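You operate a simulated robot arm through the tools that you are given. There is no shell and no other tool.

You are at the controls of a simulated two-armed robot. One attempt, no reset.

## Task
Wet the green mounted cable up to its card with two doses.
Fine: lay it on its wet seat, give the smallest dose, then the largest, and lay it back on its dry rest.

The check looks at the end state, three seconds after you hand in, the way a careful person would. Anything else that was tipped, shoved, dropped, spilled or broken makes it a failure.

## Robot
Two 7-joint arms with three-finger grippers on one trunk that stands fixed in place. Base frame: the origin is at the foot of the trunk, x ahead of it, y to its left, z up. Units: mm, degrees, N and s.
The left shoulder is at [70, 146, 1212], the right one opposite. With the tool pointing down near the work surface each hand reaches from about 280 to 680 mm from the base axis, measured 20 degrees to its own side. Payload 2.2 kg a hand.
The tool frame of a hand sits at the grasp point between the pads (the TCP): z along the fingers, y along the line on which they close. The tips reach 28 mm beyond it. Largest opening 102 mm; the body of the gripper starts 71 mm behind the TCP.
Orientation is that of the tool frame in the base frame, as a unit quaternion [w, x, y, z]. With the fingers straight down and closing along the base's y, the tool's x points along the base's -x, its y along +y and its z along -z.

## Interface
- The arms move only by the tool arm_command. It takes "left_rows", "right_rows" or both (then of equal length, played together; a hand with none holds still); each is one flat list of numbers, 7 for each row, row after row: the turn, a rotation vector about the base's x, y, z in degrees, then the shift along the base's x, y, z in m, then the finger opening in m, from 0 to 0.102. In form: [ax, ay, az, dx, dy, dz, hand, ax, ay, az, dx, dy, dz, hand, ...]. A call has 1 to 20 rows; each row is the pose to reach, as a shift and turn from the pose commanded when the call began. Rows are played at 5 a second. More than 50 mm and 8.6 degrees between two rows, or a gripper value outside its range, and nothing of the call is played. A pose out of reach is approached as far as the arm can. The call stops where the force on the tool passes 40 N (or 10 N more than at its start, if that is more) or the arm is blocked; 0.2 s more then pass. Each finger halts on what it meets, pressing with about 29 N; the grip force reading is that of the motor and also rises with nothing between the fingers. The clock runs only during rows and for 0.2 s after the last one: add rows that repeat a pose to give the fingers time. It gives the time, the measured TCP pose, the force on the tool (base axes), the opening and the grip force at its end, in the units of the frame above (readings bear some noise), with the torque about the TCP (base axes, N m) and any sound that the robot's microphone picked up.
- Cameras (640 x 400 px; columns grow to the right, rows downward): "scene" is now at [110.6, 61.3, 1427]; the picture's right is [0.67, -0.74, 0.00], its down [-0.49, -0.45, -0.75] and it looks along [0.55, 0.50, -0.67] (base axes); focal length 245 px, centre (320, 200). "left" rides on the left gripper at [72, 38, -86] in its tool frame; the picture's right is [-0.46, 0.89, 0.00], its down [-0.60, -0.32, -0.73] and it looks along [-0.65, -0.34, 0.68] (tool axes); focal length 256 px, centre (320, 200). "right" rides on the right gripper at [69, 44, -86] in its tool frame; the picture's right is [-0.53, 0.84, 0.00], its down [-0.58, -0.37, -0.73] and it looks along [-0.62, -0.39, 0.68] (tool axes); focal length 256 px, centre (320, 200). There is no depth. A picture from a camera that has moved, and an enlarged one, comes with that camera's place and axes in the base frame and with its lens. The place of the scene camera against the robot may be out by one fixed shift of up to 12 mm in any direction.
- camera(camera): a new picture of that camera. The clock stands still meanwhile.
- move_column(by): slides the trunk up (or, below 0, down) by that many mm; the arms and the scene camera ride with it, the base frame stays. It gives what a move gives, with no picture.
- turn_head(pan, tilt): turns the head with the scene camera to pan (to the left, within 86 degrees either way) and tilt (down, from -29 to 69), counted from straight ahead of the robot. It gives what a move gives.
- close_up(camera, box): a new picture of the part [left, top, right, bottom] of that camera's present view, enlarged. The clock stands still meanwhile.
- close_job(): hands the job in; it is judged then, once.

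Nothing tells you positions but the pictures and the camera data. Unless the task says otherwise, let go and move clear before handing in.

The tools are called after "Request:" as a command line: name --argument value ..., lists and objects as JSON in quotes. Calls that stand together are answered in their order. arm_command: Moves the arms, as the interface text tells. Its arguments: {"type":"object","properties":{"left_rows":{"type":"array"},"right_rows":{"type":"array"}},"required":[]} The other tools are called the same way: move_column (by) slides the trunk up or down; turn_head (pan, tilt) turns the head that bears the scene camera; camera (camera) takes a picture; close_up (camera, box) takes an enlarged picture of a part of a camera's view; close_job () hands the job in.

At the start:

```text
time_s: 0.0
left_tool_pos: [310.6, 328.2, 1185.0]
left_orientation: [0.0, 0.0, 1.0, -0.001]
left_wrist_force: [0.0, 0.5, -0.3]
left_wrist_torque: [0.05, -0.01, -0.04]
left_finger_gap: 102.0
left_gripper_force: 0.0
right_tool_pos: [477.0, 1.6, 1166.3]
right_orientation: [0.0, 0.0, 1.0, 0.0]
right_wrist_force: [-0.6, 0.0, 0.6]
right_wrist_torque: [0.03, 0.02, 0.01]
right_finger_gap: 101.5
right_gripper_force: 0.0
trunk travel left (down, up): [-750.0, 190.0]
head pan, tilt: [42.0, 41.7]
```

scene: 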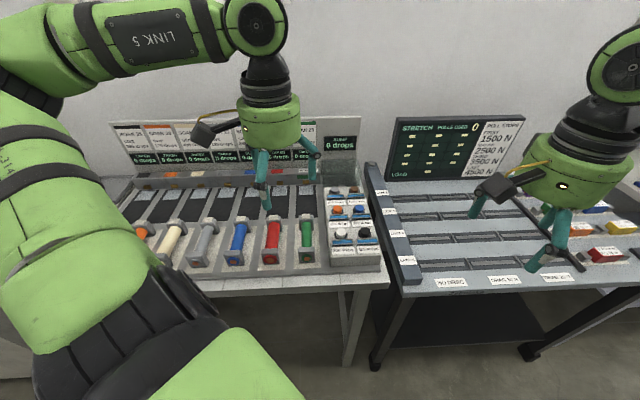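
right: 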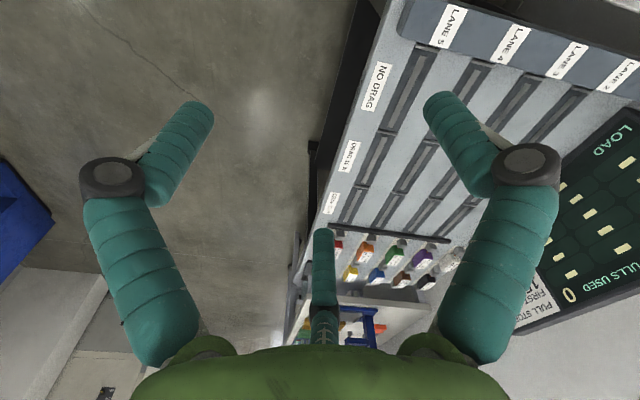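
left: 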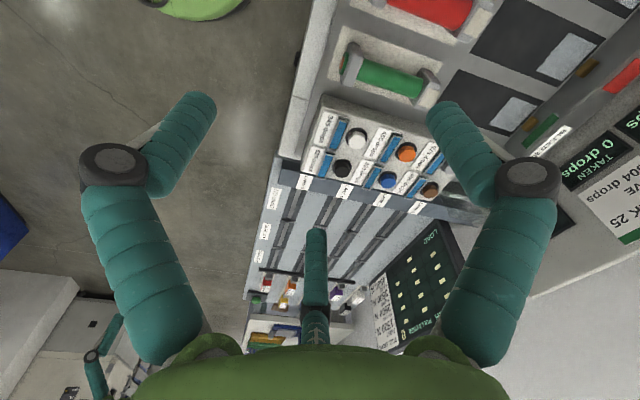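

I see a wetting bench on the left with coloured mounted cables in dry rests and dark wet seats behind them, plus a button panel. I'll look closer at the labels and geometry first.

Request:
close_up --camera "scene" --box '[100, 110, 380, 285]'

Request:
close_up --camera "scene" --box '[280, 170, 400, 280]'

Request:
close_up --camera "left" --box '[290, 0, 640, 220]'

```text
2.29 times, centred on (240, 198) of scene
camera zoom: at [110.6, 61.3, 1427.0], right [0.67, -0.74, 0.0], down [-0.49, -0.45, -0.75], along [0.55, 0.5, -0.67], focal length 561 px, centre (503, 206)
```

zoom: 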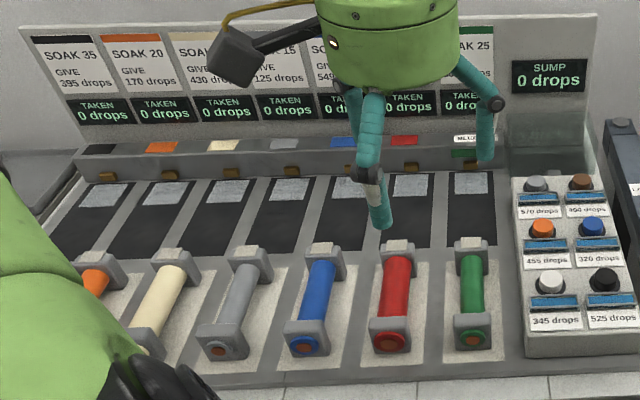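

```text
3.64 times, centred on (340, 225) of scene
camera zoom: at [110.6, 61.3, 1427.0], right [0.67, -0.74, 0.0], down [-0.49, -0.45, -0.75], along [0.55, 0.5, -0.67], focal length 892 px, centre (247, 109)
```

zoom: 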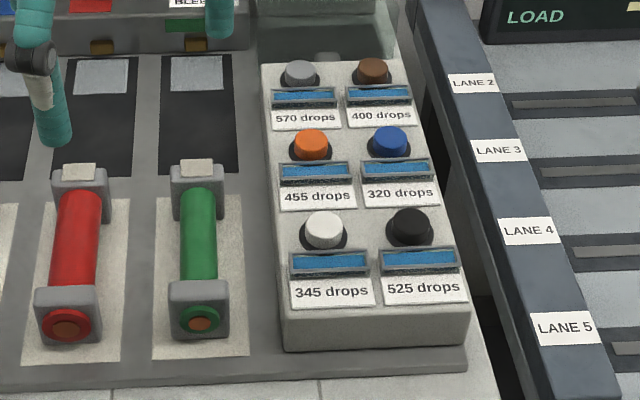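

```text
1.82 times, centred on (465, 110) of left
camera zoom: at [239.3, 367.3, 1271.6], right [0.46, 0.89, 0.0], down [0.6, -0.32, 0.73], along [0.65, -0.34, -0.68], focal length 465 px, centre (56, 364)
```

zoom: 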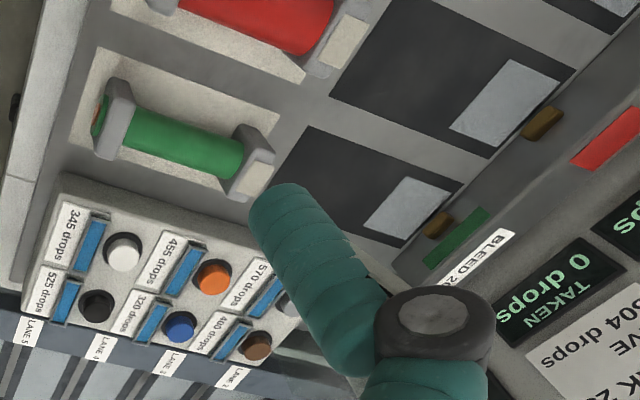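

The green cable's card is partly hidden by the left hand, so I'll shift the hand out of the way to read it and the "BLEED" label.

Request:
arm_command --left_rows '[0, 0, 0, -0.02, 0.03, 0.02, 0.102, 0, 0, 0, -0.03, 0.06, 0.04, 0.102, 0, 0, 0, -0.04, 0.09, 0.06, 0.102, 0, 0, 0, -0.05, 0.12, 0.08, 0.102]'

Request:
camera --camera "scene"

Request:
camera --camera "left"

```text
time_s: 1.0
left_tool_pos: [259.2, 448.3, 1266.5]
left_orientation: [0.0, -0.001, 1.0, 0.0]
left_wrist_force: [0.5, -0.3, 0.4]
left_wrist_torque: [-0.02, -0.01, -0.02]
left_finger_gap: 102.0
left_gripper_force: 0.0
right_tool_pos: [475.5, 2.5, 1166.9]
right_orientation: [0.0, 0.0, 1.0, 0.0]
right_wrist_force: [-0.4, -0.3, 0.3]
right_wrist_torque: [0.01, 0.0, 0.01]
right_finger_gap: 102.0
right_gripper_force: 0.0
trunk travel left (down, up): [-750.0, 190.0]
head pan, tilt: [42.0, 41.7]
```

```text
taken
camera scene: at [108.9, 61.8, 1427.1], right [0.67, -0.74, 0.0], down [-0.49, -0.45, -0.75], along [0.56, 0.5, -0.67], focal length 245 px, centre (320, 200)
```

scene: 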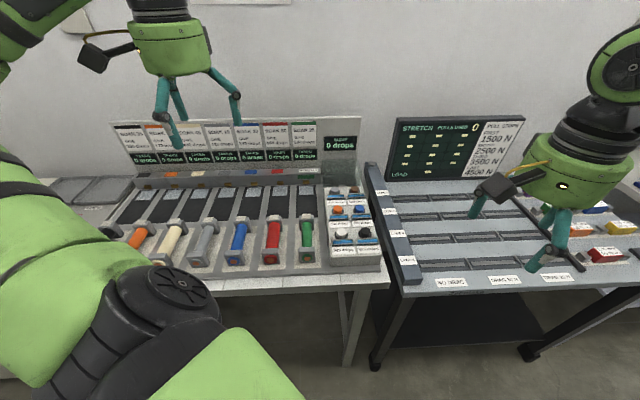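

```text
taken
camera left: at [187.1, 488.1, 1351.6], right [0.47, 0.89, 0.0], down [0.6, -0.32, 0.73], along [0.65, -0.34, -0.68], focal length 256 px, centre (320, 200)
```

left: 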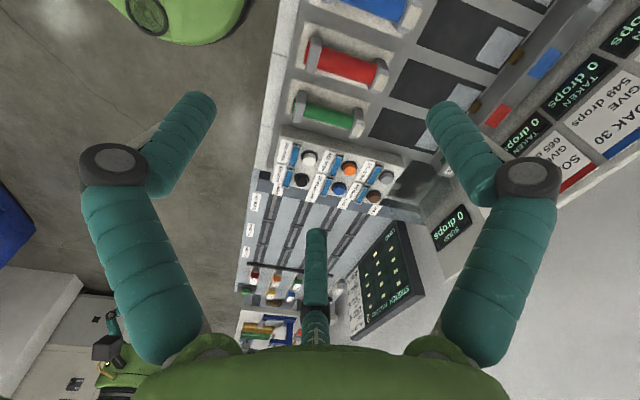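

Request:
close_up --camera "scene" --box '[230, 115, 370, 203]'

Request:
close_up --camera "scene" --box '[280, 115, 330, 190]'

Request:
close_up --camera "scene" --box '[100, 115, 240, 203]'

Request:
close_up --camera "scene" --box '[280, 180, 390, 280]'

```text
4.55 times, centred on (300, 159) of scene
camera zoom: at [108.9, 61.8, 1427.1], right [0.67, -0.74, 0.0], down [-0.49, -0.45, -0.75], along [0.56, 0.5, -0.67], focal length 1115 px, centre (411, 386)
```

zoom: 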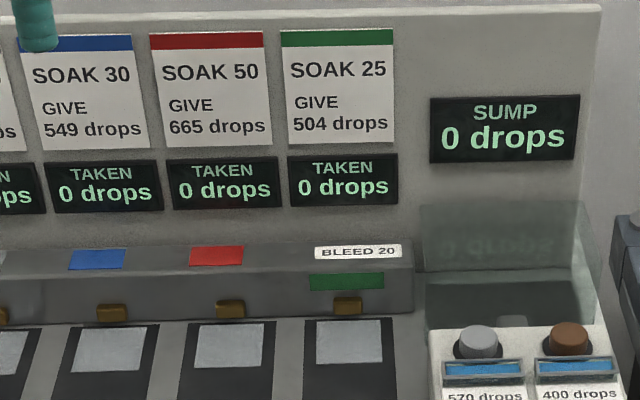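

```text
5.33 times, centred on (305, 152) of scene
camera zoom: at [108.9, 61.8, 1427.1], right [0.67, -0.74, 0.0], down [-0.49, -0.45, -0.75], along [0.56, 0.5, -0.67], focal length 1309 px, centre (400, 453)
```

zoom: 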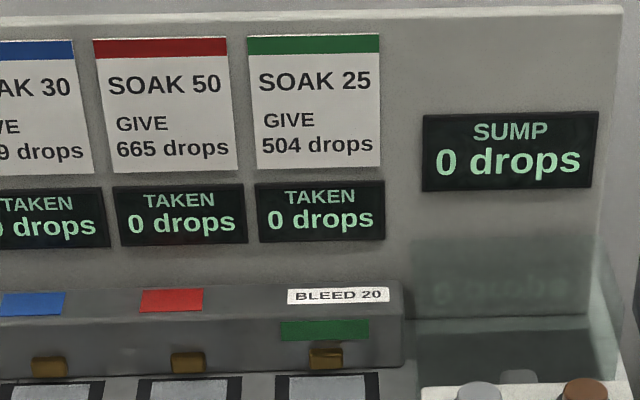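

```text
4.55 times, centred on (170, 159) of scene
camera zoom: at [108.9, 61.8, 1427.1], right [0.67, -0.74, 0.0], down [-0.49, -0.45, -0.75], along [0.56, 0.5, -0.67], focal length 1115 px, centre (1002, 386)
```

zoom: 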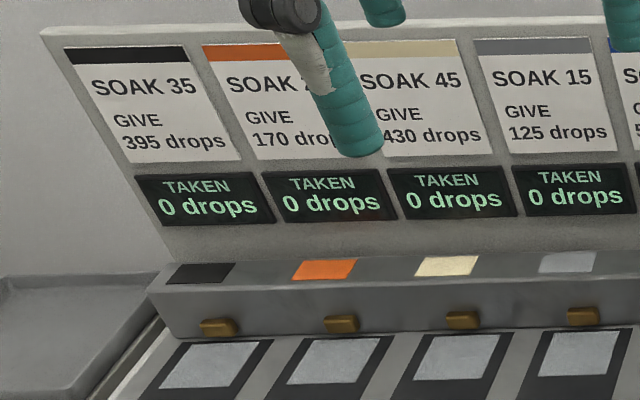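

```text
4.00 times, centred on (335, 230) of scene
camera zoom: at [108.9, 61.8, 1427.1], right [0.67, -0.74, 0.0], down [-0.49, -0.45, -0.75], along [0.56, 0.5, -0.67], focal length 982 px, centre (260, 80)
```

zoom: 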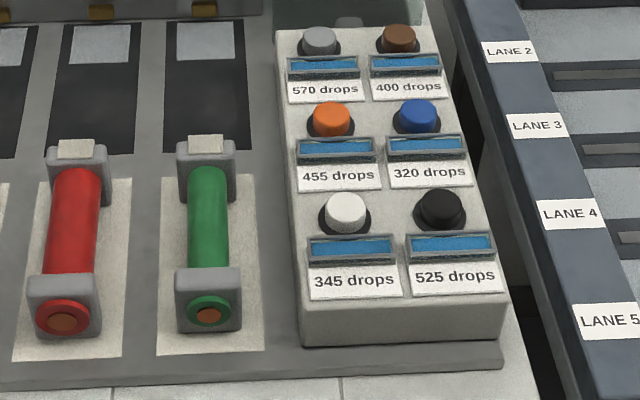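

The card for green reads 504 drops, and the buttons are blue 320 (smallest) and grey 570 (largest). I place the green cable near (413, 384, 905), with its axis pointing away at about 42°. I'll bring the left hand in with a 42° yaw for a better look.

Request:
arm_command --left_rows '[0, 0, 7, 0.012, -0.021, -0.024, 0.102, 0, 0, 14, 0.023, -0.043, -0.048, 0.102, 0, 0, 21, 0.035, -0.064, -0.072, 0.102, 0, 0, 28, 0.047, -0.085, -0.097, 0.102, 0, 0, 35, 0.058, -0.107, -0.121, 0.102, 0, 0, 42, 0.07, -0.128, -0.145, 0.102, 0, 0, 42, 0.07, -0.128, -0.145, 0.102]'

Request:
camera --camera "left"

Request:
camera --camera "scene"

```text
time_s: 2.6
left_tool_pos: [331.2, 322.2, 1120.1]
left_orientation: [-0.001, -0.359, 0.933, 0.0]
left_wrist_force: [0.1, -0.5, -0.3]
left_wrist_torque: [0.01, 0.02, -0.04]
left_finger_gap: 101.8
left_gripper_force: 0.1
right_tool_pos: [476.9, 2.8, 1166.1]
right_orientation: [0.0, 0.001, 1.0, 0.0]
right_wrist_force: [-0.2, -0.1, 0.7]
right_wrist_torque: [0.0, -0.03, 0.01]
right_finger_gap: 102.3
right_gripper_force: 0.0
trunk travel left (down, up): [-750.0, 190.0]
head pan, tilt: [42.0, 41.7]
```

```text
taken
camera left: at [251.7, 302.1, 1206.7], right [-0.25, 0.97, 0.0], down [0.66, 0.17, 0.73], along [0.71, 0.18, -0.68], focal length 256 px, centre (320, 200)
```

left: 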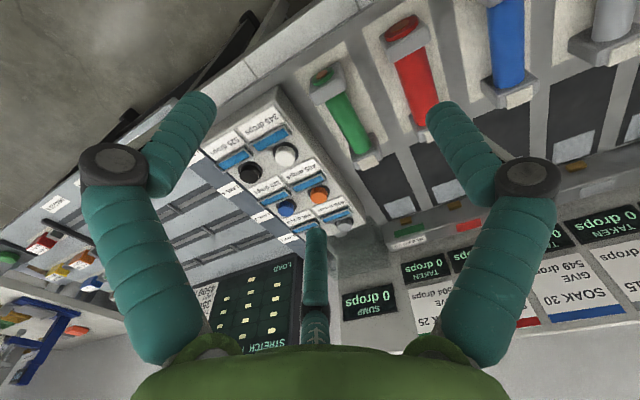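

```text
taken
camera scene: at [110.0, 61.8, 1427.0], right [0.67, -0.74, 0.0], down [-0.49, -0.45, -0.75], along [0.55, 0.5, -0.67], focal length 245 px, centre (320, 200)
```

scene: 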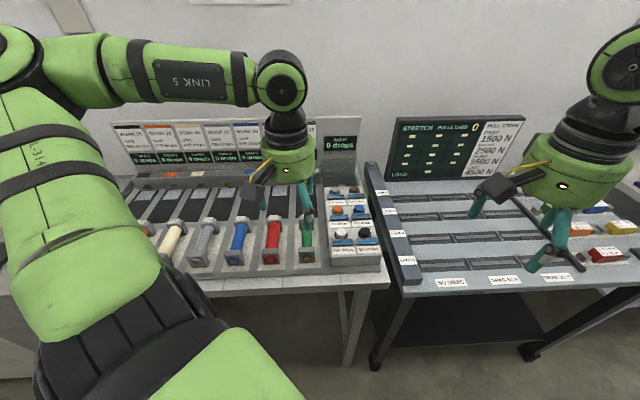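

I'll zoom in on the gripper itself and on the cable from this vantage point to understand their shapes.

Request:
close_up --camera "scene" --box '[225, 120, 345, 275]'

Request:
close_up --camera "left" --box '[200, 20, 480, 260]'

Request:
close_up --camera "scene" --box '[460, 100, 640, 280]'

```text
2.58 times, centred on (285, 198) of scene
camera zoom: at [110.0, 61.8, 1427.0], right [0.67, -0.74, 0.0], down [-0.49, -0.45, -0.75], along [0.55, 0.5, -0.67], focal length 633 px, centre (410, 206)
```

zoom: 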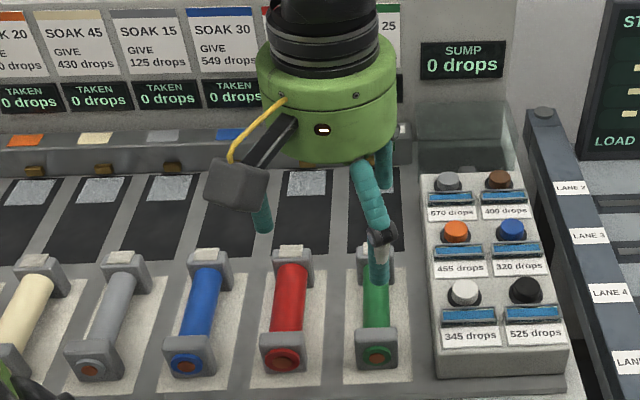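

```text
1.67 times, centred on (340, 140) of left
camera zoom: at [251.7, 302.1, 1206.7], right [-0.25, 0.97, 0.0], down [0.66, 0.17, 0.73], along [0.71, 0.18, -0.68], focal length 427 px, centre (287, 300)
```

zoom: 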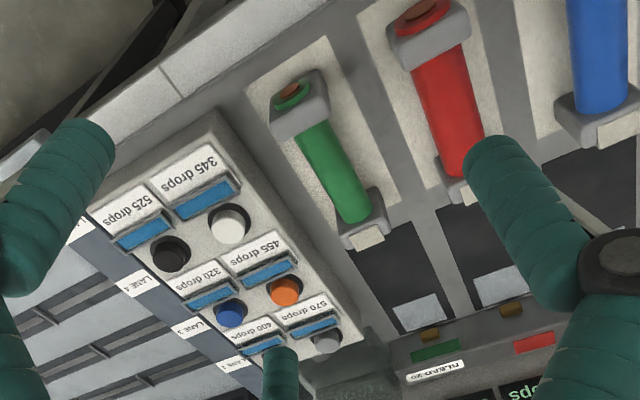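

```text
2.22 times, centred on (550, 190) of scene
camera zoom: at [110.0, 61.8, 1427.0], right [0.67, -0.74, 0.0], down [-0.49, -0.45, -0.75], along [0.55, 0.5, -0.67], focal length 545 px, centre (-191, 222)
```

zoom: 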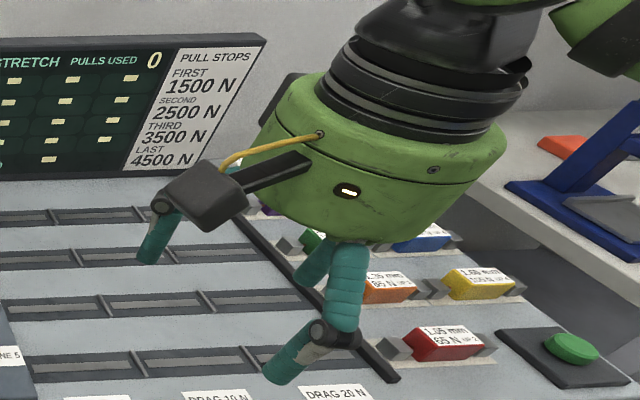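

The gripper looks three-fingered although it's described as two-fingered. I'll close the left hand partway in the air to see how the fingers really move.

Request:
arm_command --left_rows '[0, 0, 0, 0, 0, 0, 0.06, 0, 0, 0, 0, 0, 0, 0.03, 0, 0, 0, 0, 0, 0, 0.03, 0, 0, 0, 0, 0, 0, 0.03]'

Request:
camera --camera "left"

Request:
close_up --camera "scene" --box '[225, 120, 345, 275]'

```text
time_s: 3.6
left_tool_pos: [331.1, 321.6, 1120.7]
left_orientation: [0.0, -0.358, 0.934, 0.0]
left_wrist_force: [0.0, 0.5, -0.3]
left_wrist_torque: [0.0, 0.0, 0.03]
left_finger_gap: 29.7
left_gripper_force: 0.0
right_tool_pos: [475.6, 1.6, 1165.4]
right_orientation: [0.001, 0.0, 1.0, 0.0]
right_wrist_force: [-0.1, -0.9, 0.0]
right_wrist_torque: [0.02, -0.01, 0.01]
right_finger_gap: 102.2
right_gripper_force: 0.0
trunk travel left (down, up): [-750.0, 190.0]
head pan, tilt: [42.0, 41.7]
```

```text
taken
camera left: at [252.1, 302.1, 1207.0], right [-0.25, 0.97, 0.0], down [0.66, 0.17, 0.73], along [0.71, 0.18, -0.68], focal length 256 px, centre (320, 200)
```

left: 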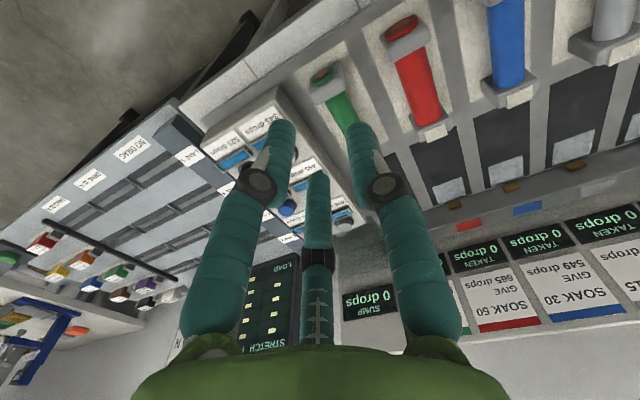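

```text
2.58 times, centred on (285, 198) of scene
camera zoom: at [110.7, 61.2, 1427.0], right [0.67, -0.74, 0.0], down [-0.49, -0.45, -0.75], along [0.55, 0.5, -0.67], focal length 633 px, centre (410, 206)
```

zoom: 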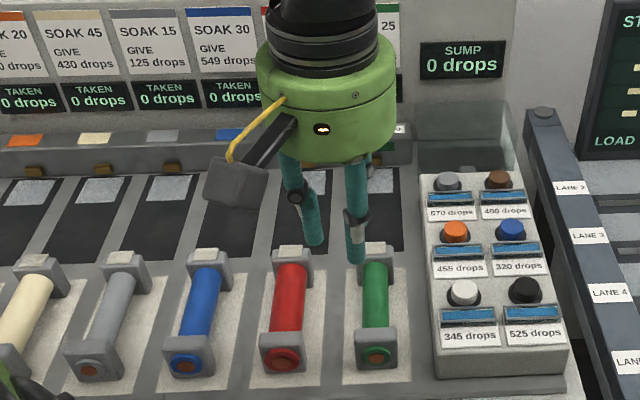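

The hand curls like three fingers, converging on the TCP. Next I'll measure the bench by taking sharp close-ups from both cameras to triangulate.

Request:
close_up --camera "left" --box '[280, 50, 480, 175]'

Request:
close_up --camera "left" --box '[180, 70, 380, 270]'

Request:
close_up --camera "scene" --box '[260, 170, 400, 280]'

```text
3.20 times, centred on (380, 112) of left
camera zoom: at [252.1, 302.1, 1207.0], right [-0.25, 0.97, 0.0], down [0.66, 0.17, 0.73], along [0.71, 0.18, -0.68], focal length 819 px, centre (128, 480)
```

zoom: 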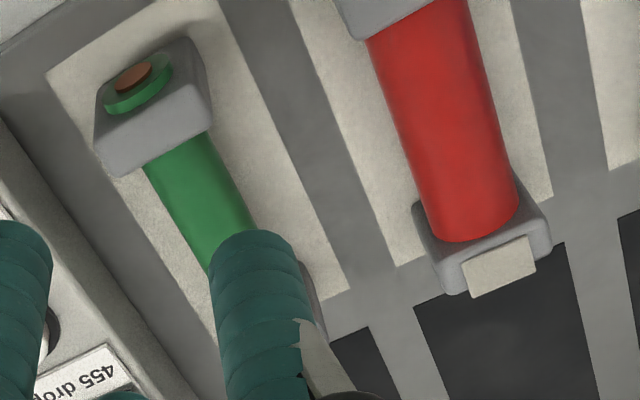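

```text
2.00 times, centred on (280, 170) of left
camera zoom: at [252.1, 302.1, 1207.0], right [-0.25, 0.97, 0.0], down [0.66, 0.17, 0.73], along [0.71, 0.18, -0.68], focal length 512 px, centre (400, 260)
```

zoom: 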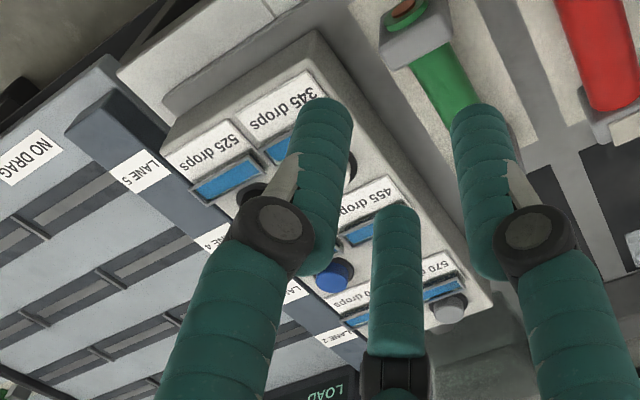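

```text
3.64 times, centred on (330, 225) of scene
camera zoom: at [110.7, 61.2, 1427.0], right [0.67, -0.74, 0.0], down [-0.49, -0.45, -0.75], along [0.55, 0.5, -0.67], focal length 892 px, centre (284, 109)
```

zoom: 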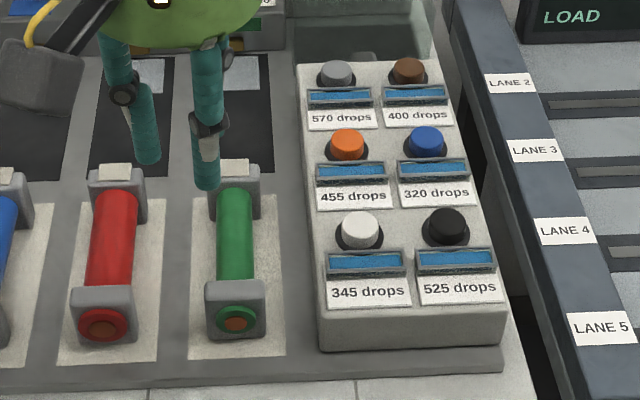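

Triangulating puts blue near (580, 327, 923), grey near (598, 436, 923), and the green cable's centre near (405, 375, 908) with its axis at about 44–45°. The wet seat is harder to fix, so I'll bring the left camera closer, looking along the lane.

Request:
arm_command --left_rows '[0, 0, 6, 0.0, 0.0, 0.0, 0.03, 0, 0, 12, 0.0, 0.0, 0.0, 0.03, 0, 0, 18, 0.0, 0.0, 0.0, 0.03, 0, 0, 24, 0.01, 0.01, 0.0, 0.03, 0, 0, 30, 0.02, 0.02, 0, 0.03, 0, 0, 30, 0.02, 0.02, 0, 0.03]'

Request:
camera --camera "left"

```text
time_s: 5.0
left_tool_pos: [351.6, 341.8, 1120.7]
left_orientation: [0.0, -0.588, 0.809, 0.0]
left_wrist_force: [-0.2, 1.4, -0.6]
left_wrist_torque: [-0.01, 0.0, 0.01]
left_finger_gap: 30.1
left_gripper_force: 0.1
right_tool_pos: [476.2, 1.9, 1165.7]
right_orientation: [0.0, 0.0, 1.0, 0.0]
right_wrist_force: [0.0, 0.6, -0.7]
right_wrist_torque: [0.03, 0.02, -0.04]
right_finger_gap: 102.0
right_gripper_force: 0.0
trunk travel left (down, up): [-750.0, 190.0]
head pan, tilt: [42.0, 41.7]
```

```text
taken
camera left: at [293.0, 284.7, 1206.6], right [-0.7, 0.71, 0.0], down [0.49, 0.48, 0.73], along [0.52, 0.51, -0.68], focal length 256 px, centre (320, 200)
```

left: 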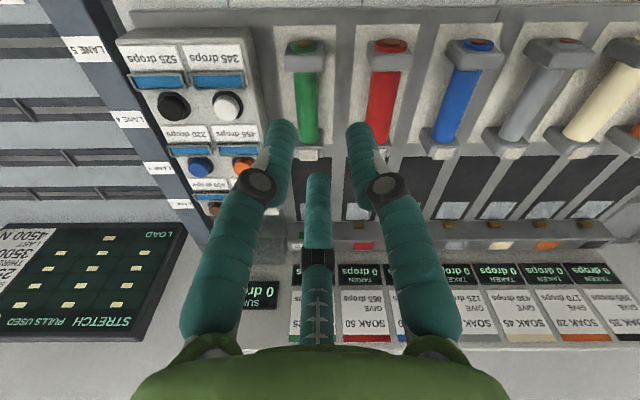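

Bench yaw is confirmed at about 44.5°. I'll open the hand and move forward along the lane to see the wet seat between the fingers.

Request:
arm_command --left_rows '[0, 0, 0, 0.02, 0.02, 0.0, 0.06, 0, 0, 0, 0.04, 0.04, 0.0, 0.102, 0, 0, 0, 0.06, 0.06, 0.0, 0.102, 0, 0, 0, 0.07, 0.07, 0, 0.102, 0, 0, 0, 0.07, 0.07, 0, 0.102]'

Request:
camera --camera "left"

Request:
close_up --camera "left" --box '[220, 10, 440, 240]'

```text
time_s: 6.2
left_tool_pos: [422.1, 409.6, 1119.3]
left_orientation: [0.001, -0.588, 0.809, 0.0]
left_wrist_force: [0.6, 0.6, 0.2]
left_wrist_torque: [-0.02, 0.0, 0.01]
left_finger_gap: 101.7
left_gripper_force: 0.0
right_tool_pos: [476.2, 2.0, 1166.3]
right_orientation: [0.0, 0.0, 1.0, 0.0]
right_wrist_force: [-0.3, -0.3, 0.6]
right_wrist_torque: [0.02, 0.0, 0.01]
right_finger_gap: 101.9
right_gripper_force: 0.1
trunk travel left (down, up): [-750.0, 190.0]
head pan, tilt: [42.0, 41.7]
```

```text
taken
camera left: at [363.1, 354.2, 1206.8], right [-0.7, 0.72, 0.0], down [0.49, 0.48, 0.73], along [0.52, 0.51, -0.68], focal length 256 px, centre (320, 200)
```

left: 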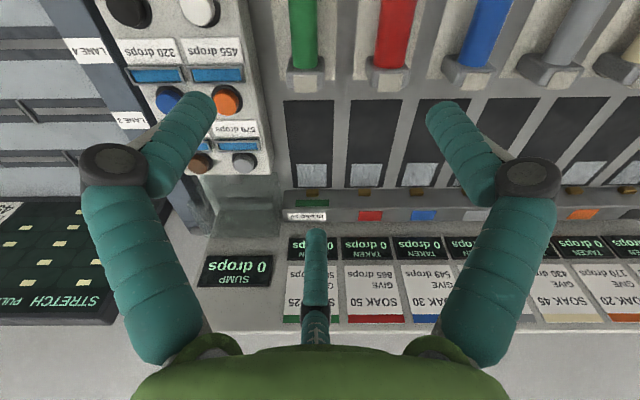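

```text
1.74 times, centred on (330, 125) of left
camera zoom: at [363.1, 354.2, 1206.8], right [-0.7, 0.72, 0.0], down [0.49, 0.48, 0.73], along [0.52, 0.51, -0.68], focal length 445 px, centre (303, 330)
```

zoom: 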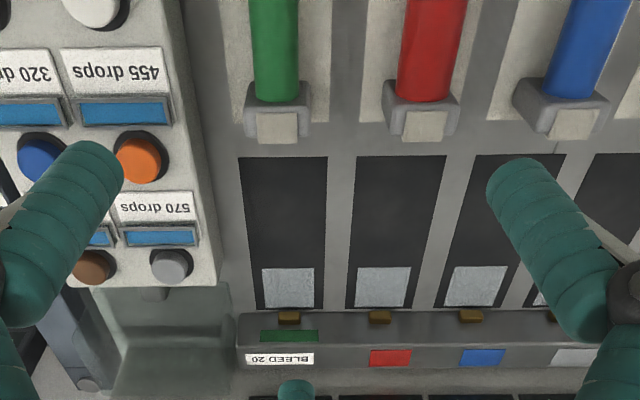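

The lane view is clear: the seat pocket is a flat dark rectangle behind the green rest, with its lateral position aligned to the cable. I'll drop lower over the rest with the hand open for a precise measurement of the mount.

Request:
arm_command --left_rows '[0, 0, 0, -0.02, -0.02, -0.025, 0.102, 0, 0, 0, -0.04, -0.04, -0.05, 0.102, 0, 0, 0, -0.062, -0.061, -0.085, 0.102, 0, 0, 0, -0.062, -0.061, -0.119, 0.102, 0, 0, 0, -0.062, -0.061, -0.119, 0.102]'

Request:
camera --camera "left"

Request:
close_up --camera "left" --box '[210, 0, 430, 200]'

Request:
camera --camera "scene"

```text
time_s: 7.4
left_tool_pos: [359.3, 349.3, 1001.2]
left_orientation: [0.0, -0.588, 0.809, 0.0]
left_wrist_force: [0.5, 0.3, -0.5]
left_wrist_torque: [0.01, -0.02, 0.0]
left_finger_gap: 102.0
left_gripper_force: 0.1
right_tool_pos: [476.4, 1.5, 1165.6]
right_orientation: [0.0, 0.0, 1.0, -0.001]
right_wrist_force: [0.6, 0.5, -0.5]
right_wrist_torque: [-0.01, -0.01, 0.01]
right_finger_gap: 101.9
right_gripper_force: 0.0
trunk travel left (down, up): [-750.0, 190.0]
head pan, tilt: [42.0, 41.7]
```

```text
taken
camera left: at [300.2, 292.7, 1087.7], right [-0.7, 0.72, 0.0], down [0.49, 0.48, 0.73], along [0.52, 0.51, -0.68], focal length 256 px, centre (320, 200)
```

left: 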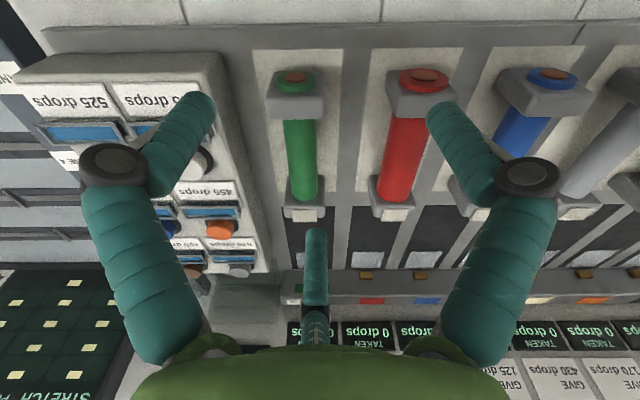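

```text
2.00 times, centred on (320, 100) of left
camera zoom: at [300.2, 292.7, 1087.7], right [-0.7, 0.72, 0.0], down [0.49, 0.48, 0.73], along [0.52, 0.51, -0.68], focal length 512 px, centre (320, 400)
```

zoom: 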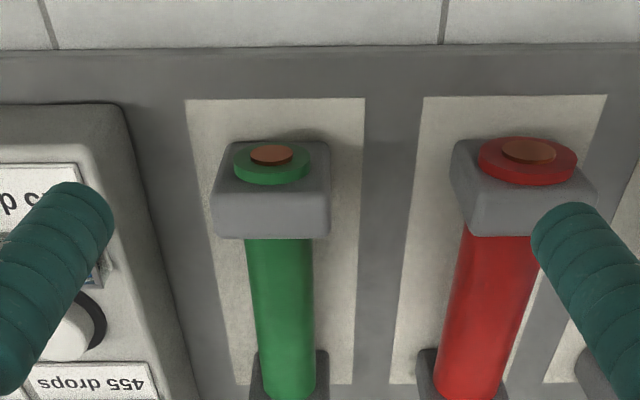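

```text
taken
camera scene: at [110.1, 60.9, 1427.1], right [0.67, -0.74, 0.0], down [-0.49, -0.45, -0.75], along [0.55, 0.5, -0.67], focal length 245 px, centre (320, 200)
```

scene: 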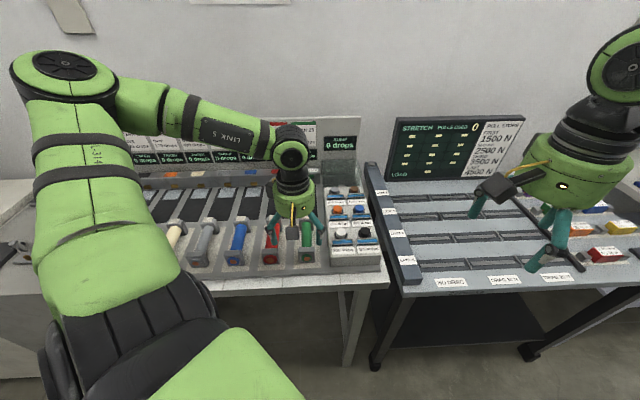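

The bench lies at 45° at about z 864. The pad centre is near (417, 383) and the seat centre near (552, 518), so the carry is about 191 mm along 45°. I'll test whether the left hand reaches over the wet seat, in the air, with a 45° yaw.

Request:
arm_command --left_rows '[0, 0, -4, 0.0, 0.0, 0.03, 0.08, 0, 0, -8, 0.032, 0.028, 0.03, 0.08, 0, 0, -12, 0.064, 0.056, 0.03, 0.08, 0, 0, -16, 0.096, 0.084, 0.03, 0.08, 0, 0, -20, 0.128, 0.112, 0.03, 0.08, 0, 0, -24, 0.16, 0.14, 0.03, 0.08, 0, 0, -27, 0.193, 0.169, 0.03, 0.08, 0, 0, -27, 0.193, 0.169, 0.03, 0.08]'

Request:
camera --camera "left"

Request:
camera --camera "scene"

```text
time_s: 9.2
left_tool_pos: [544.4, 512.2, 1026.8]
left_orientation: [-0.01, -0.387, 0.922, -0.003]
left_wrist_force: [-0.4, -0.2, -0.4]
left_wrist_torque: [0.0, -0.02, -0.01]
left_finger_gap: 79.8
left_gripper_force: 0.0
left hand out of reach, approached as far as the arm can: row 7
right_tool_pos: [476.0, 2.2, 1167.4]
right_orientation: [0.001, 0.0, 1.0, 0.0]
right_wrist_force: [0.3, 0.7, 0.1]
right_wrist_torque: [-0.01, -0.02, 0.0]
right_finger_gap: 102.0
right_gripper_force: 0.1
trunk travel left (down, up): [-750.0, 190.0]
head pan, tilt: [42.0, 41.7]
```

```text
taken
camera left: at [467.9, 489.4, 1114.9], right [-0.31, 0.95, -0.01], down [0.66, 0.22, 0.72], along [0.68, 0.22, -0.7], focal length 256 px, centre (320, 200)
```

left: 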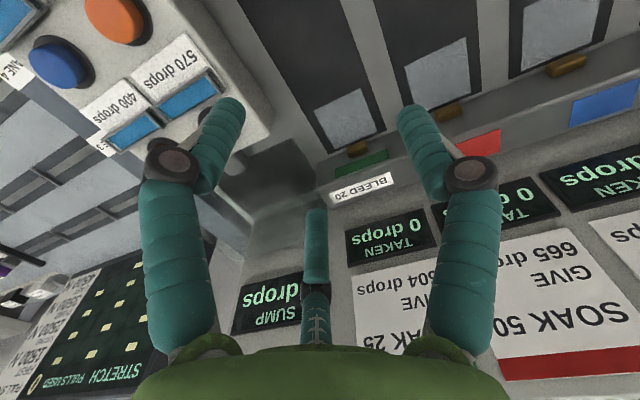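

```text
taken
camera scene: at [109.4, 60.8, 1427.2], right [0.67, -0.74, 0.0], down [-0.49, -0.45, -0.75], along [0.55, 0.5, -0.67], focal length 245 px, centre (320, 200)
```

scene: 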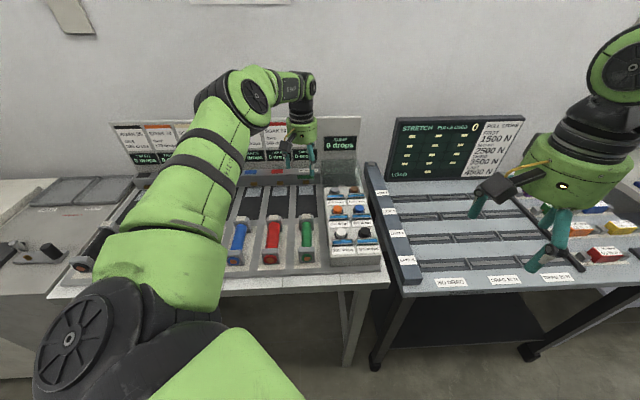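

Vertical reach falls just short of the seat, so I'll carry with the hand tilted 15° outward. Now I'll go back above the green cable, applying that tilt on the way.

Request:
arm_command --left_rows '[2.12, -2.12, 0, -0.027, -0.027, 0.0, 0.08, 4.24, -4.24, 0, -0.054, -0.054, 0.0, 0.08, 6.36, -6.36, 0, -0.081, -0.081, -0.01, 0.08, 8.48, -8.48, 0, -0.108, -0.108, -0.02, 0.08, 10.607, -10.607, 0, -0.135, -0.135, -0.031, 0.08, 10.607, -10.607, 0, -0.135, -0.135, -0.031, 0.08]'

Request:
camera --camera "left"

Request:
close_up --camera "scene" --box '[250, 160, 370, 280]'

```text
time_s: 10.6
left_tool_pos: [419.5, 385.4, 1000.8]
left_orientation: [0.121, -0.379, 0.916, 0.05]
left_wrist_force: [0.4, 0.7, 0.5]
left_wrist_torque: [0.01, 0.0, -0.03]
left_finger_gap: 80.0
left_gripper_force: 0.1
right_tool_pos: [477.5, 2.4, 1166.0]
right_orientation: [-0.001, 0.001, 1.0, 0.001]
right_wrist_force: [-0.2, 0.6, -0.1]
right_wrist_torque: [0.0, 0.0, 0.0]
right_finger_gap: 101.9
right_gripper_force: 0.0
trunk travel left (down, up): [-750.0, 190.0]
head pan, tilt: [42.0, 41.7]
```

```text
taken
camera left: at [326.4, 347.6, 1065.1], right [-0.31, 0.94, 0.12], down [0.5, 0.05, 0.86], along [0.81, 0.33, -0.49], focal length 256 px, centre (320, 200)
```

left: 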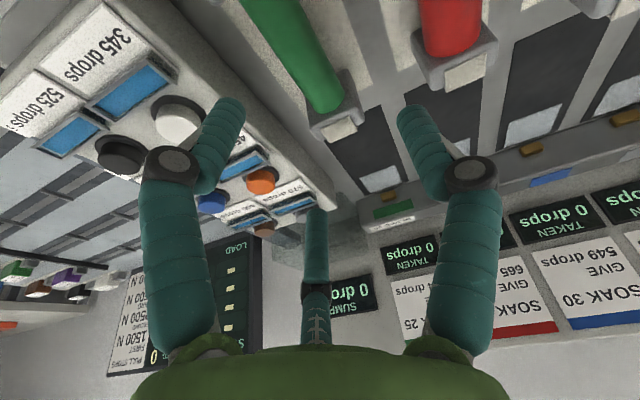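

```text
3.33 times, centred on (310, 220) of scene
camera zoom: at [111.4, 62.1, 1426.9], right [0.67, -0.74, 0.0], down [-0.5, -0.45, -0.75], along [0.55, 0.5, -0.67], focal length 818 px, centre (353, 133)
```

zoom: 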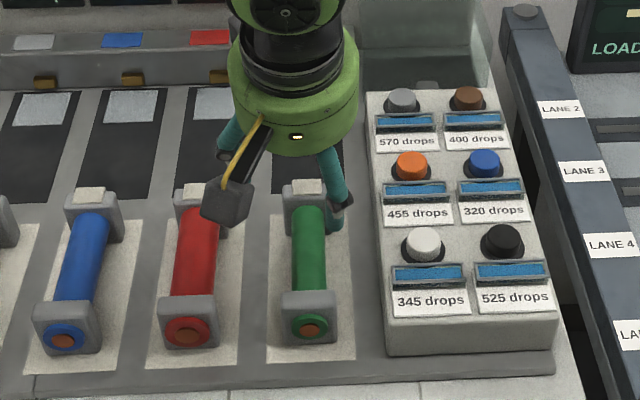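

The hand is aligned over the cable (lateral offset matches within about 1 mm). I'll descend around it in steps, watching for contact.

Request:
arm_command --left_rows '[0, 0, 0, -0.001, -0.001, -0.025, 0.08, 0, 0, 0, -0.002, -0.002, -0.05, 0.08, 0, 0, 0, -0.002, -0.002, -0.07, 0.08, 0, 0, 0, -0.002, -0.002, -0.07, 0.08]'

Request:
camera --camera "left"

Request:
close_up --camera "scene" --box '[250, 160, 370, 280]'

```text
time_s: 11.6
left_tool_pos: [416.6, 381.1, 930.0]
left_orientation: [0.121, -0.379, 0.916, 0.05]
left_wrist_force: [0.9, 1.2, 0.1]
left_wrist_torque: [-0.03, 0.01, 0.01]
left_finger_gap: 80.0
left_gripper_force: 0.1
right_tool_pos: [477.6, 1.8, 1166.1]
right_orientation: [0.0, 0.001, 1.0, 0.0]
right_wrist_force: [-0.2, 0.3, -0.1]
right_wrist_torque: [0.0, 0.03, 0.0]
right_finger_gap: 102.0
right_gripper_force: 0.0
trunk travel left (down, up): [-750.0, 190.0]
head pan, tilt: [42.0, 41.7]
```

```text
taken
camera left: at [324.3, 344.1, 995.1], right [-0.31, 0.94, 0.12], down [0.5, 0.05, 0.86], along [0.81, 0.33, -0.49], focal length 256 px, centre (320, 200)
```

left: 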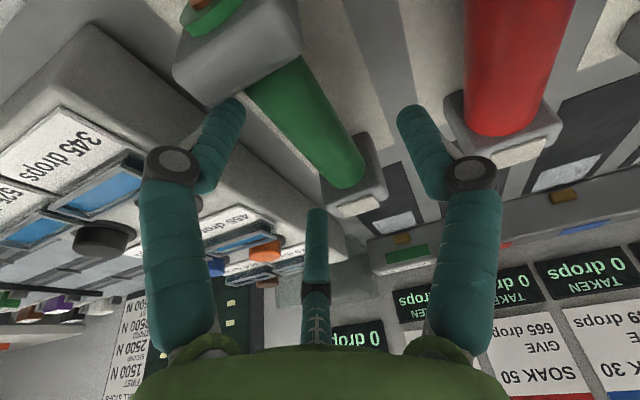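

```text
3.33 times, centred on (310, 220) of scene
camera zoom: at [110.4, 61.1, 1427.1], right [0.67, -0.74, 0.0], down [-0.49, -0.45, -0.75], along [0.55, 0.5, -0.67], focal length 818 px, centre (353, 133)
```

zoom: 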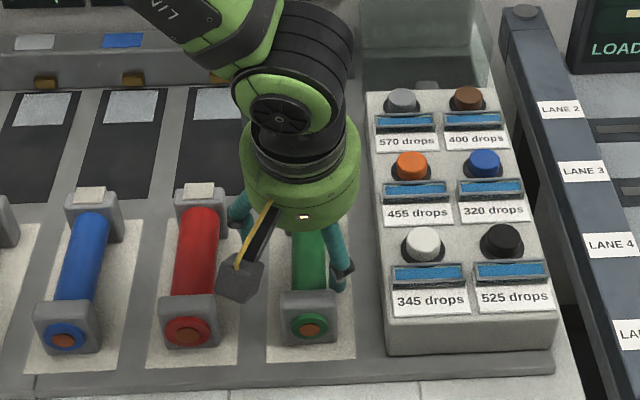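

The fingers straddle the green cable cleanly. I'll descend the last 25 mm and then close gently.

Request:
arm_command --left_rows '[0, 0, 0, 0, 0, -0.013, 0.08, 0, 0, 0, 0, 0, -0.025, 0.08, 0, 0, 0, 0, 0, -0.025, 0.08]'

Request:
camera --camera "left"

```text
time_s: 12.4
left_tool_pos: [415.5, 381.8, 904.3]
left_orientation: [0.12, -0.379, 0.916, 0.049]
left_wrist_force: [-0.1, 0.0, -0.9]
left_wrist_torque: [0.03, 0.01, 0.0]
left_finger_gap: 80.1
left_gripper_force: 0.0
right_tool_pos: [476.7, 2.3, 1165.9]
right_orientation: [0.0, 0.0, 1.0, 0.001]
right_wrist_force: [0.5, 0.0, -0.3]
right_wrist_torque: [-0.01, 0.01, 0.05]
right_finger_gap: 102.0
right_gripper_force: 0.1
trunk travel left (down, up): [-750.0, 190.0]
head pan, tilt: [42.0, 41.7]
```

```text
taken
camera left: at [323.9, 344.4, 969.5], right [-0.31, 0.94, 0.12], down [0.5, 0.05, 0.86], along [0.81, 0.33, -0.49], focal length 256 px, centre (320, 200)
```

left: 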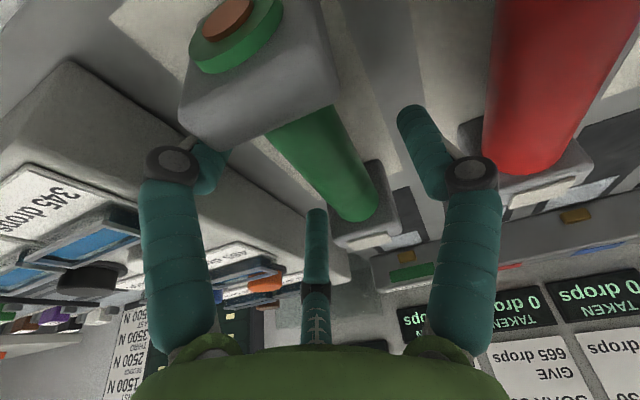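

No contact so far. I'll close on the cable now.

Request:
arm_command --left_rows '[0, 0, 0, 0, 0, 0, 0.06, 0, 0, 0, 0, 0, 0, 0.045, 0, 0, 0, 0, 0, 0, 0.033, 0, 0, 0, 0, 0, 0, 0.025, 0, 0, 0, 0, 0, 0, 0.015, 0, 0, 0, 0, 0, 0, 0.01, 0, 0, 0, 0, 0, 0, 0.01]'

Request:
camera --camera "left"

Request:
close_up --camera "scene" --box '[250, 160, 370, 280]'

```text
time_s: 14.0
left_tool_pos: [415.0, 382.3, 904.0]
left_orientation: [0.121, -0.379, 0.916, 0.05]
left_wrist_force: [-0.3, 1.0, -0.3]
left_wrist_torque: [-0.01, -0.02, -0.01]
left_finger_gap: 41.3
left_gripper_force: 28.9
right_tool_pos: [476.6, 1.8, 1166.5]
right_orientation: [0.001, 0.0, 1.0, 0.0]
right_wrist_force: [-0.7, 0.0, 0.5]
right_wrist_torque: [-0.02, -0.05, 0.0]
right_finger_gap: 102.2
right_gripper_force: 0.0
trunk travel left (down, up): [-750.0, 190.0]
head pan, tilt: [42.0, 41.7]
```

```text
taken
camera left: at [324.0, 344.4, 970.0], right [-0.31, 0.94, 0.12], down [0.5, 0.05, 0.86], along [0.81, 0.33, -0.49], focal length 256 px, centre (320, 200)
```

left: 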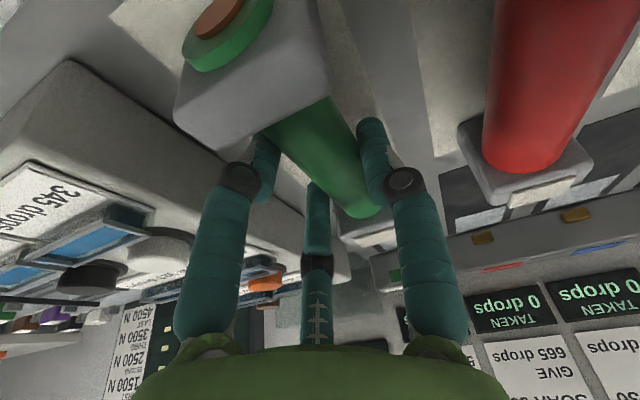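

```text
3.33 times, centred on (310, 220) of scene
camera zoom: at [110.7, 61.5, 1427.0], right [0.67, -0.74, 0.0], down [-0.49, -0.45, -0.75], along [0.55, 0.5, -0.67], focal length 818 px, centre (353, 133)
```

zoom: 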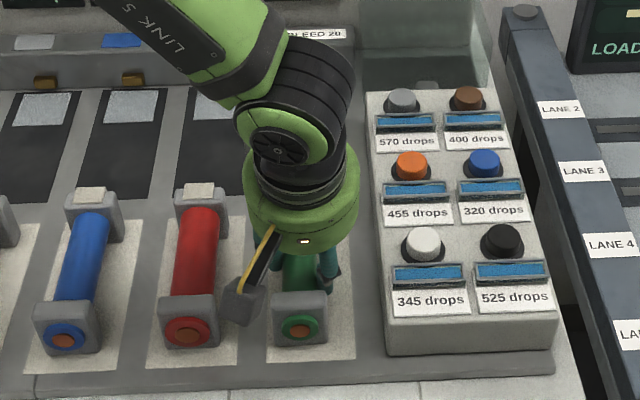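

I have a grip (gap 41 mm, 29 N), and the curling fingers nudged the cable about 6 mm toward the red side. I'll lift it straight up a little and inspect the hold.

Request:
arm_command --left_rows '[0, 0, 0, 0, 0, 0.01, 0.01, 0, 0, 0, 0, 0, 0.025, 0.01, 0, 0, 0, 0, 0, 0.045, 0.01, 0, 0, 0, 0, 0, 0.065, 0.01, 0, 0, 0, 0, 0, 0.065, 0.01]'

Request:
camera --camera "left"

Request:
close_up --camera "scene" --box '[250, 150, 370, 280]'

```text
time_s: 15.2
left_tool_pos: [416.0, 381.2, 969.2]
left_orientation: [0.121, -0.38, 0.916, 0.051]
left_wrist_force: [-0.1, -0.3, 1.3]
left_wrist_torque: [0.04, 0.01, -0.02]
left_finger_gap: 10.0
left_gripper_force: 0.0
right_tool_pos: [477.2, 2.3, 1165.7]
right_orientation: [0.001, 0.0, 1.0, 0.0]
right_wrist_force: [-0.2, 0.6, -0.8]
right_wrist_torque: [0.0, 0.01, -0.02]
right_finger_gap: 101.9
right_gripper_force: 0.0
trunk travel left (down, up): [-750.0, 190.0]
head pan, tilt: [42.0, 41.7]
```

```text
taken
camera left: at [324.2, 344.3, 1034.8], right [-0.31, 0.94, 0.12], down [0.5, 0.06, 0.86], along [0.81, 0.33, -0.49], focal length 256 px, centre (320, 200)
```

left: 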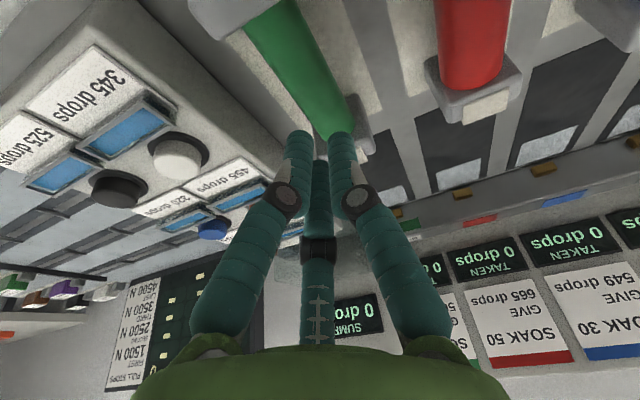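

```text
3.08 times, centred on (310, 215) of scene
camera zoom: at [110.9, 61.4, 1427.0], right [0.67, -0.74, 0.0], down [-0.49, -0.45, -0.75], along [0.55, 0.5, -0.67], focal length 755 px, centre (351, 154)
```

zoom: 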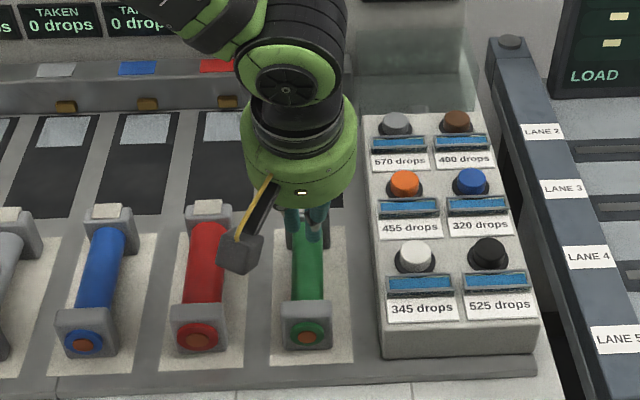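

The cable slipped out and stayed on its rest, so I gripped too high on it. I'll open up and look at the cable's height and position more carefully before regrasping.

Request:
arm_command --left_rows '[0, 0, 0, 0, 0, 0.01, 0.05, 0, 0, 0, 0, 0, 0.02, 0.08, 0, 0, 0, 0, 0, 0.02, 0.08]'

Request:
close_up --camera "left" --box '[180, 0, 420, 160]'

Request:
close_up --camera "scene" --box '[280, 190, 350, 280]'

Request:
camera --camera "right"

```text
time_s: 16.0
left_tool_pos: [414.8, 380.6, 989.5]
left_orientation: [0.121, -0.379, 0.916, 0.05]
left_wrist_force: [-0.1, 0.3, 0.2]
left_wrist_torque: [-0.02, -0.01, 0.0]
left_finger_gap: 79.9
left_gripper_force: 0.0
right_tool_pos: [476.7, 3.0, 1165.9]
right_orientation: [0.0, 0.0, 1.0, -0.001]
right_wrist_force: [-0.2, -0.7, 0.6]
right_wrist_torque: [0.0, 0.05, 0.0]
right_finger_gap: 102.1
right_gripper_force: 0.1
trunk travel left (down, up): [-750.0, 190.0]
head pan, tilt: [42.0, 41.7]
```

```text
2.50 times, centred on (300, 80) of left
camera zoom: at [324.0, 344.0, 1054.6], right [-0.31, 0.94, 0.12], down [0.5, 0.05, 0.86], along [0.81, 0.33, -0.49], focal length 640 px, centre (370, 500)
```

zoom: 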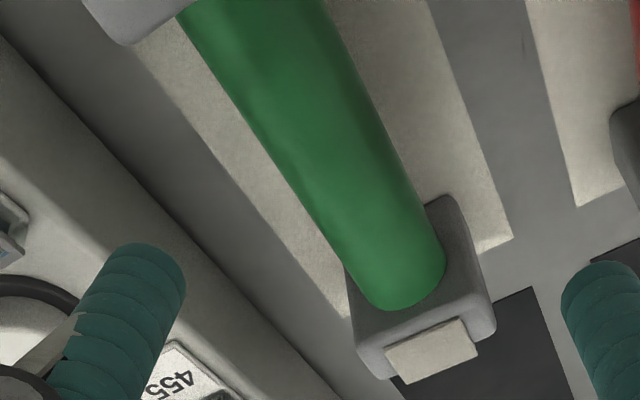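

```text
4.44 times, centred on (315, 235) of scene
camera zoom: at [110.8, 61.4, 1427.0], right [0.67, -0.74, 0.0], down [-0.49, -0.45, -0.75], along [0.55, 0.5, -0.67], focal length 1091 px, centre (342, 44)
```

zoom: 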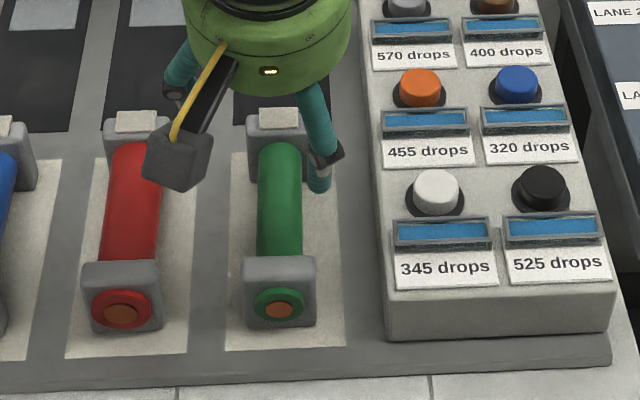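

```text
taken
camera right: at [407.2, 45.7, 1252.6], right [0.53, 0.84, 0.0], down [0.58, -0.37, 0.73], along [0.62, -0.39, -0.68], focal length 256 px, centre (320, 200)
```

right: 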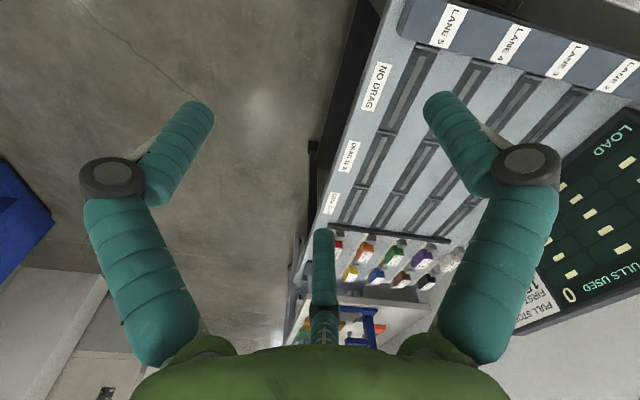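

Looking again, the mount's blocks are only about 36 mm tall, so the cable axis is near z 881 and my fingers only caught its top. I'll descend again, lower (TCP about 897) and re-centred for the three-finger closing.

Request:
arm_command --left_rows '[0, 0, 0, 0.0033, -0.0008, -0.02, 0.074, 0, 0, 0, 0.0033, -0.0008, -0.045, 0.074, 0, 0, 0, 0.0033, -0.0008, -0.07, 0.074, 0, 0, 0, 0.0033, -0.0008, -0.082, 0.074, 0, 0, 0, 0.0033, -0.0008, -0.088, 0.074, 0, 0, 0, 0.0033, -0.0008, -0.093, 0.074, 0, 0, 0, 0.0033, -0.0008, -0.093, 0.074]'

Request:
camera --camera "left"

```text
time_s: 17.2
left_tool_pos: [432.4, 378.3, 911.0]
left_orientation: [0.138, -0.377, 0.915, 0.045]
left_wrist_force: [7.9, 4.0, 23.6]
left_wrist_torque: [0.44, -0.95, 0.06]
left_finger_gap: 95.3
left_gripper_force: 13.7
right_tool_pos: [476.1, 0.5, 1165.9]
right_orientation: [0.0, 0.0, 1.0, 0.001]
right_wrist_force: [1.0, 0.5, 0.6]
right_wrist_torque: [-0.01, 0.03, -0.02]
right_finger_gap: 102.0
right_gripper_force: 0.1
trunk travel left (down, up): [-750.0, 190.0]
head pan, tilt: [42.0, 41.7]
stopped in row 6 (left hand): the force on the tool passed its limit at 52 N (the readings are from after the stop); the commanded pose is now the measured one
```

```text
taken
camera left: at [337.1, 342.2, 973.2], right [-0.3, 0.95, 0.12], down [0.47, 0.04, 0.88], along [0.83, 0.32, -0.46], focal length 256 px, centre (320, 200)
```

left: 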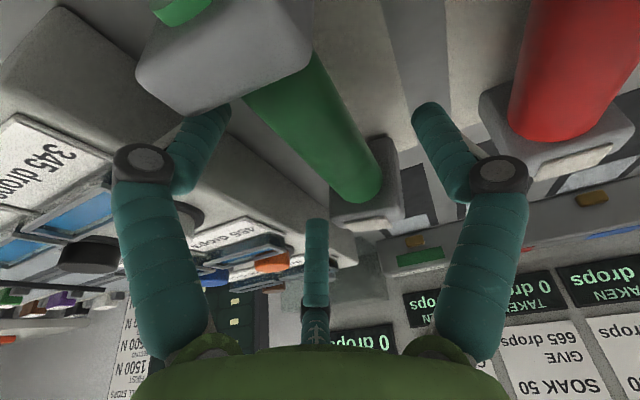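

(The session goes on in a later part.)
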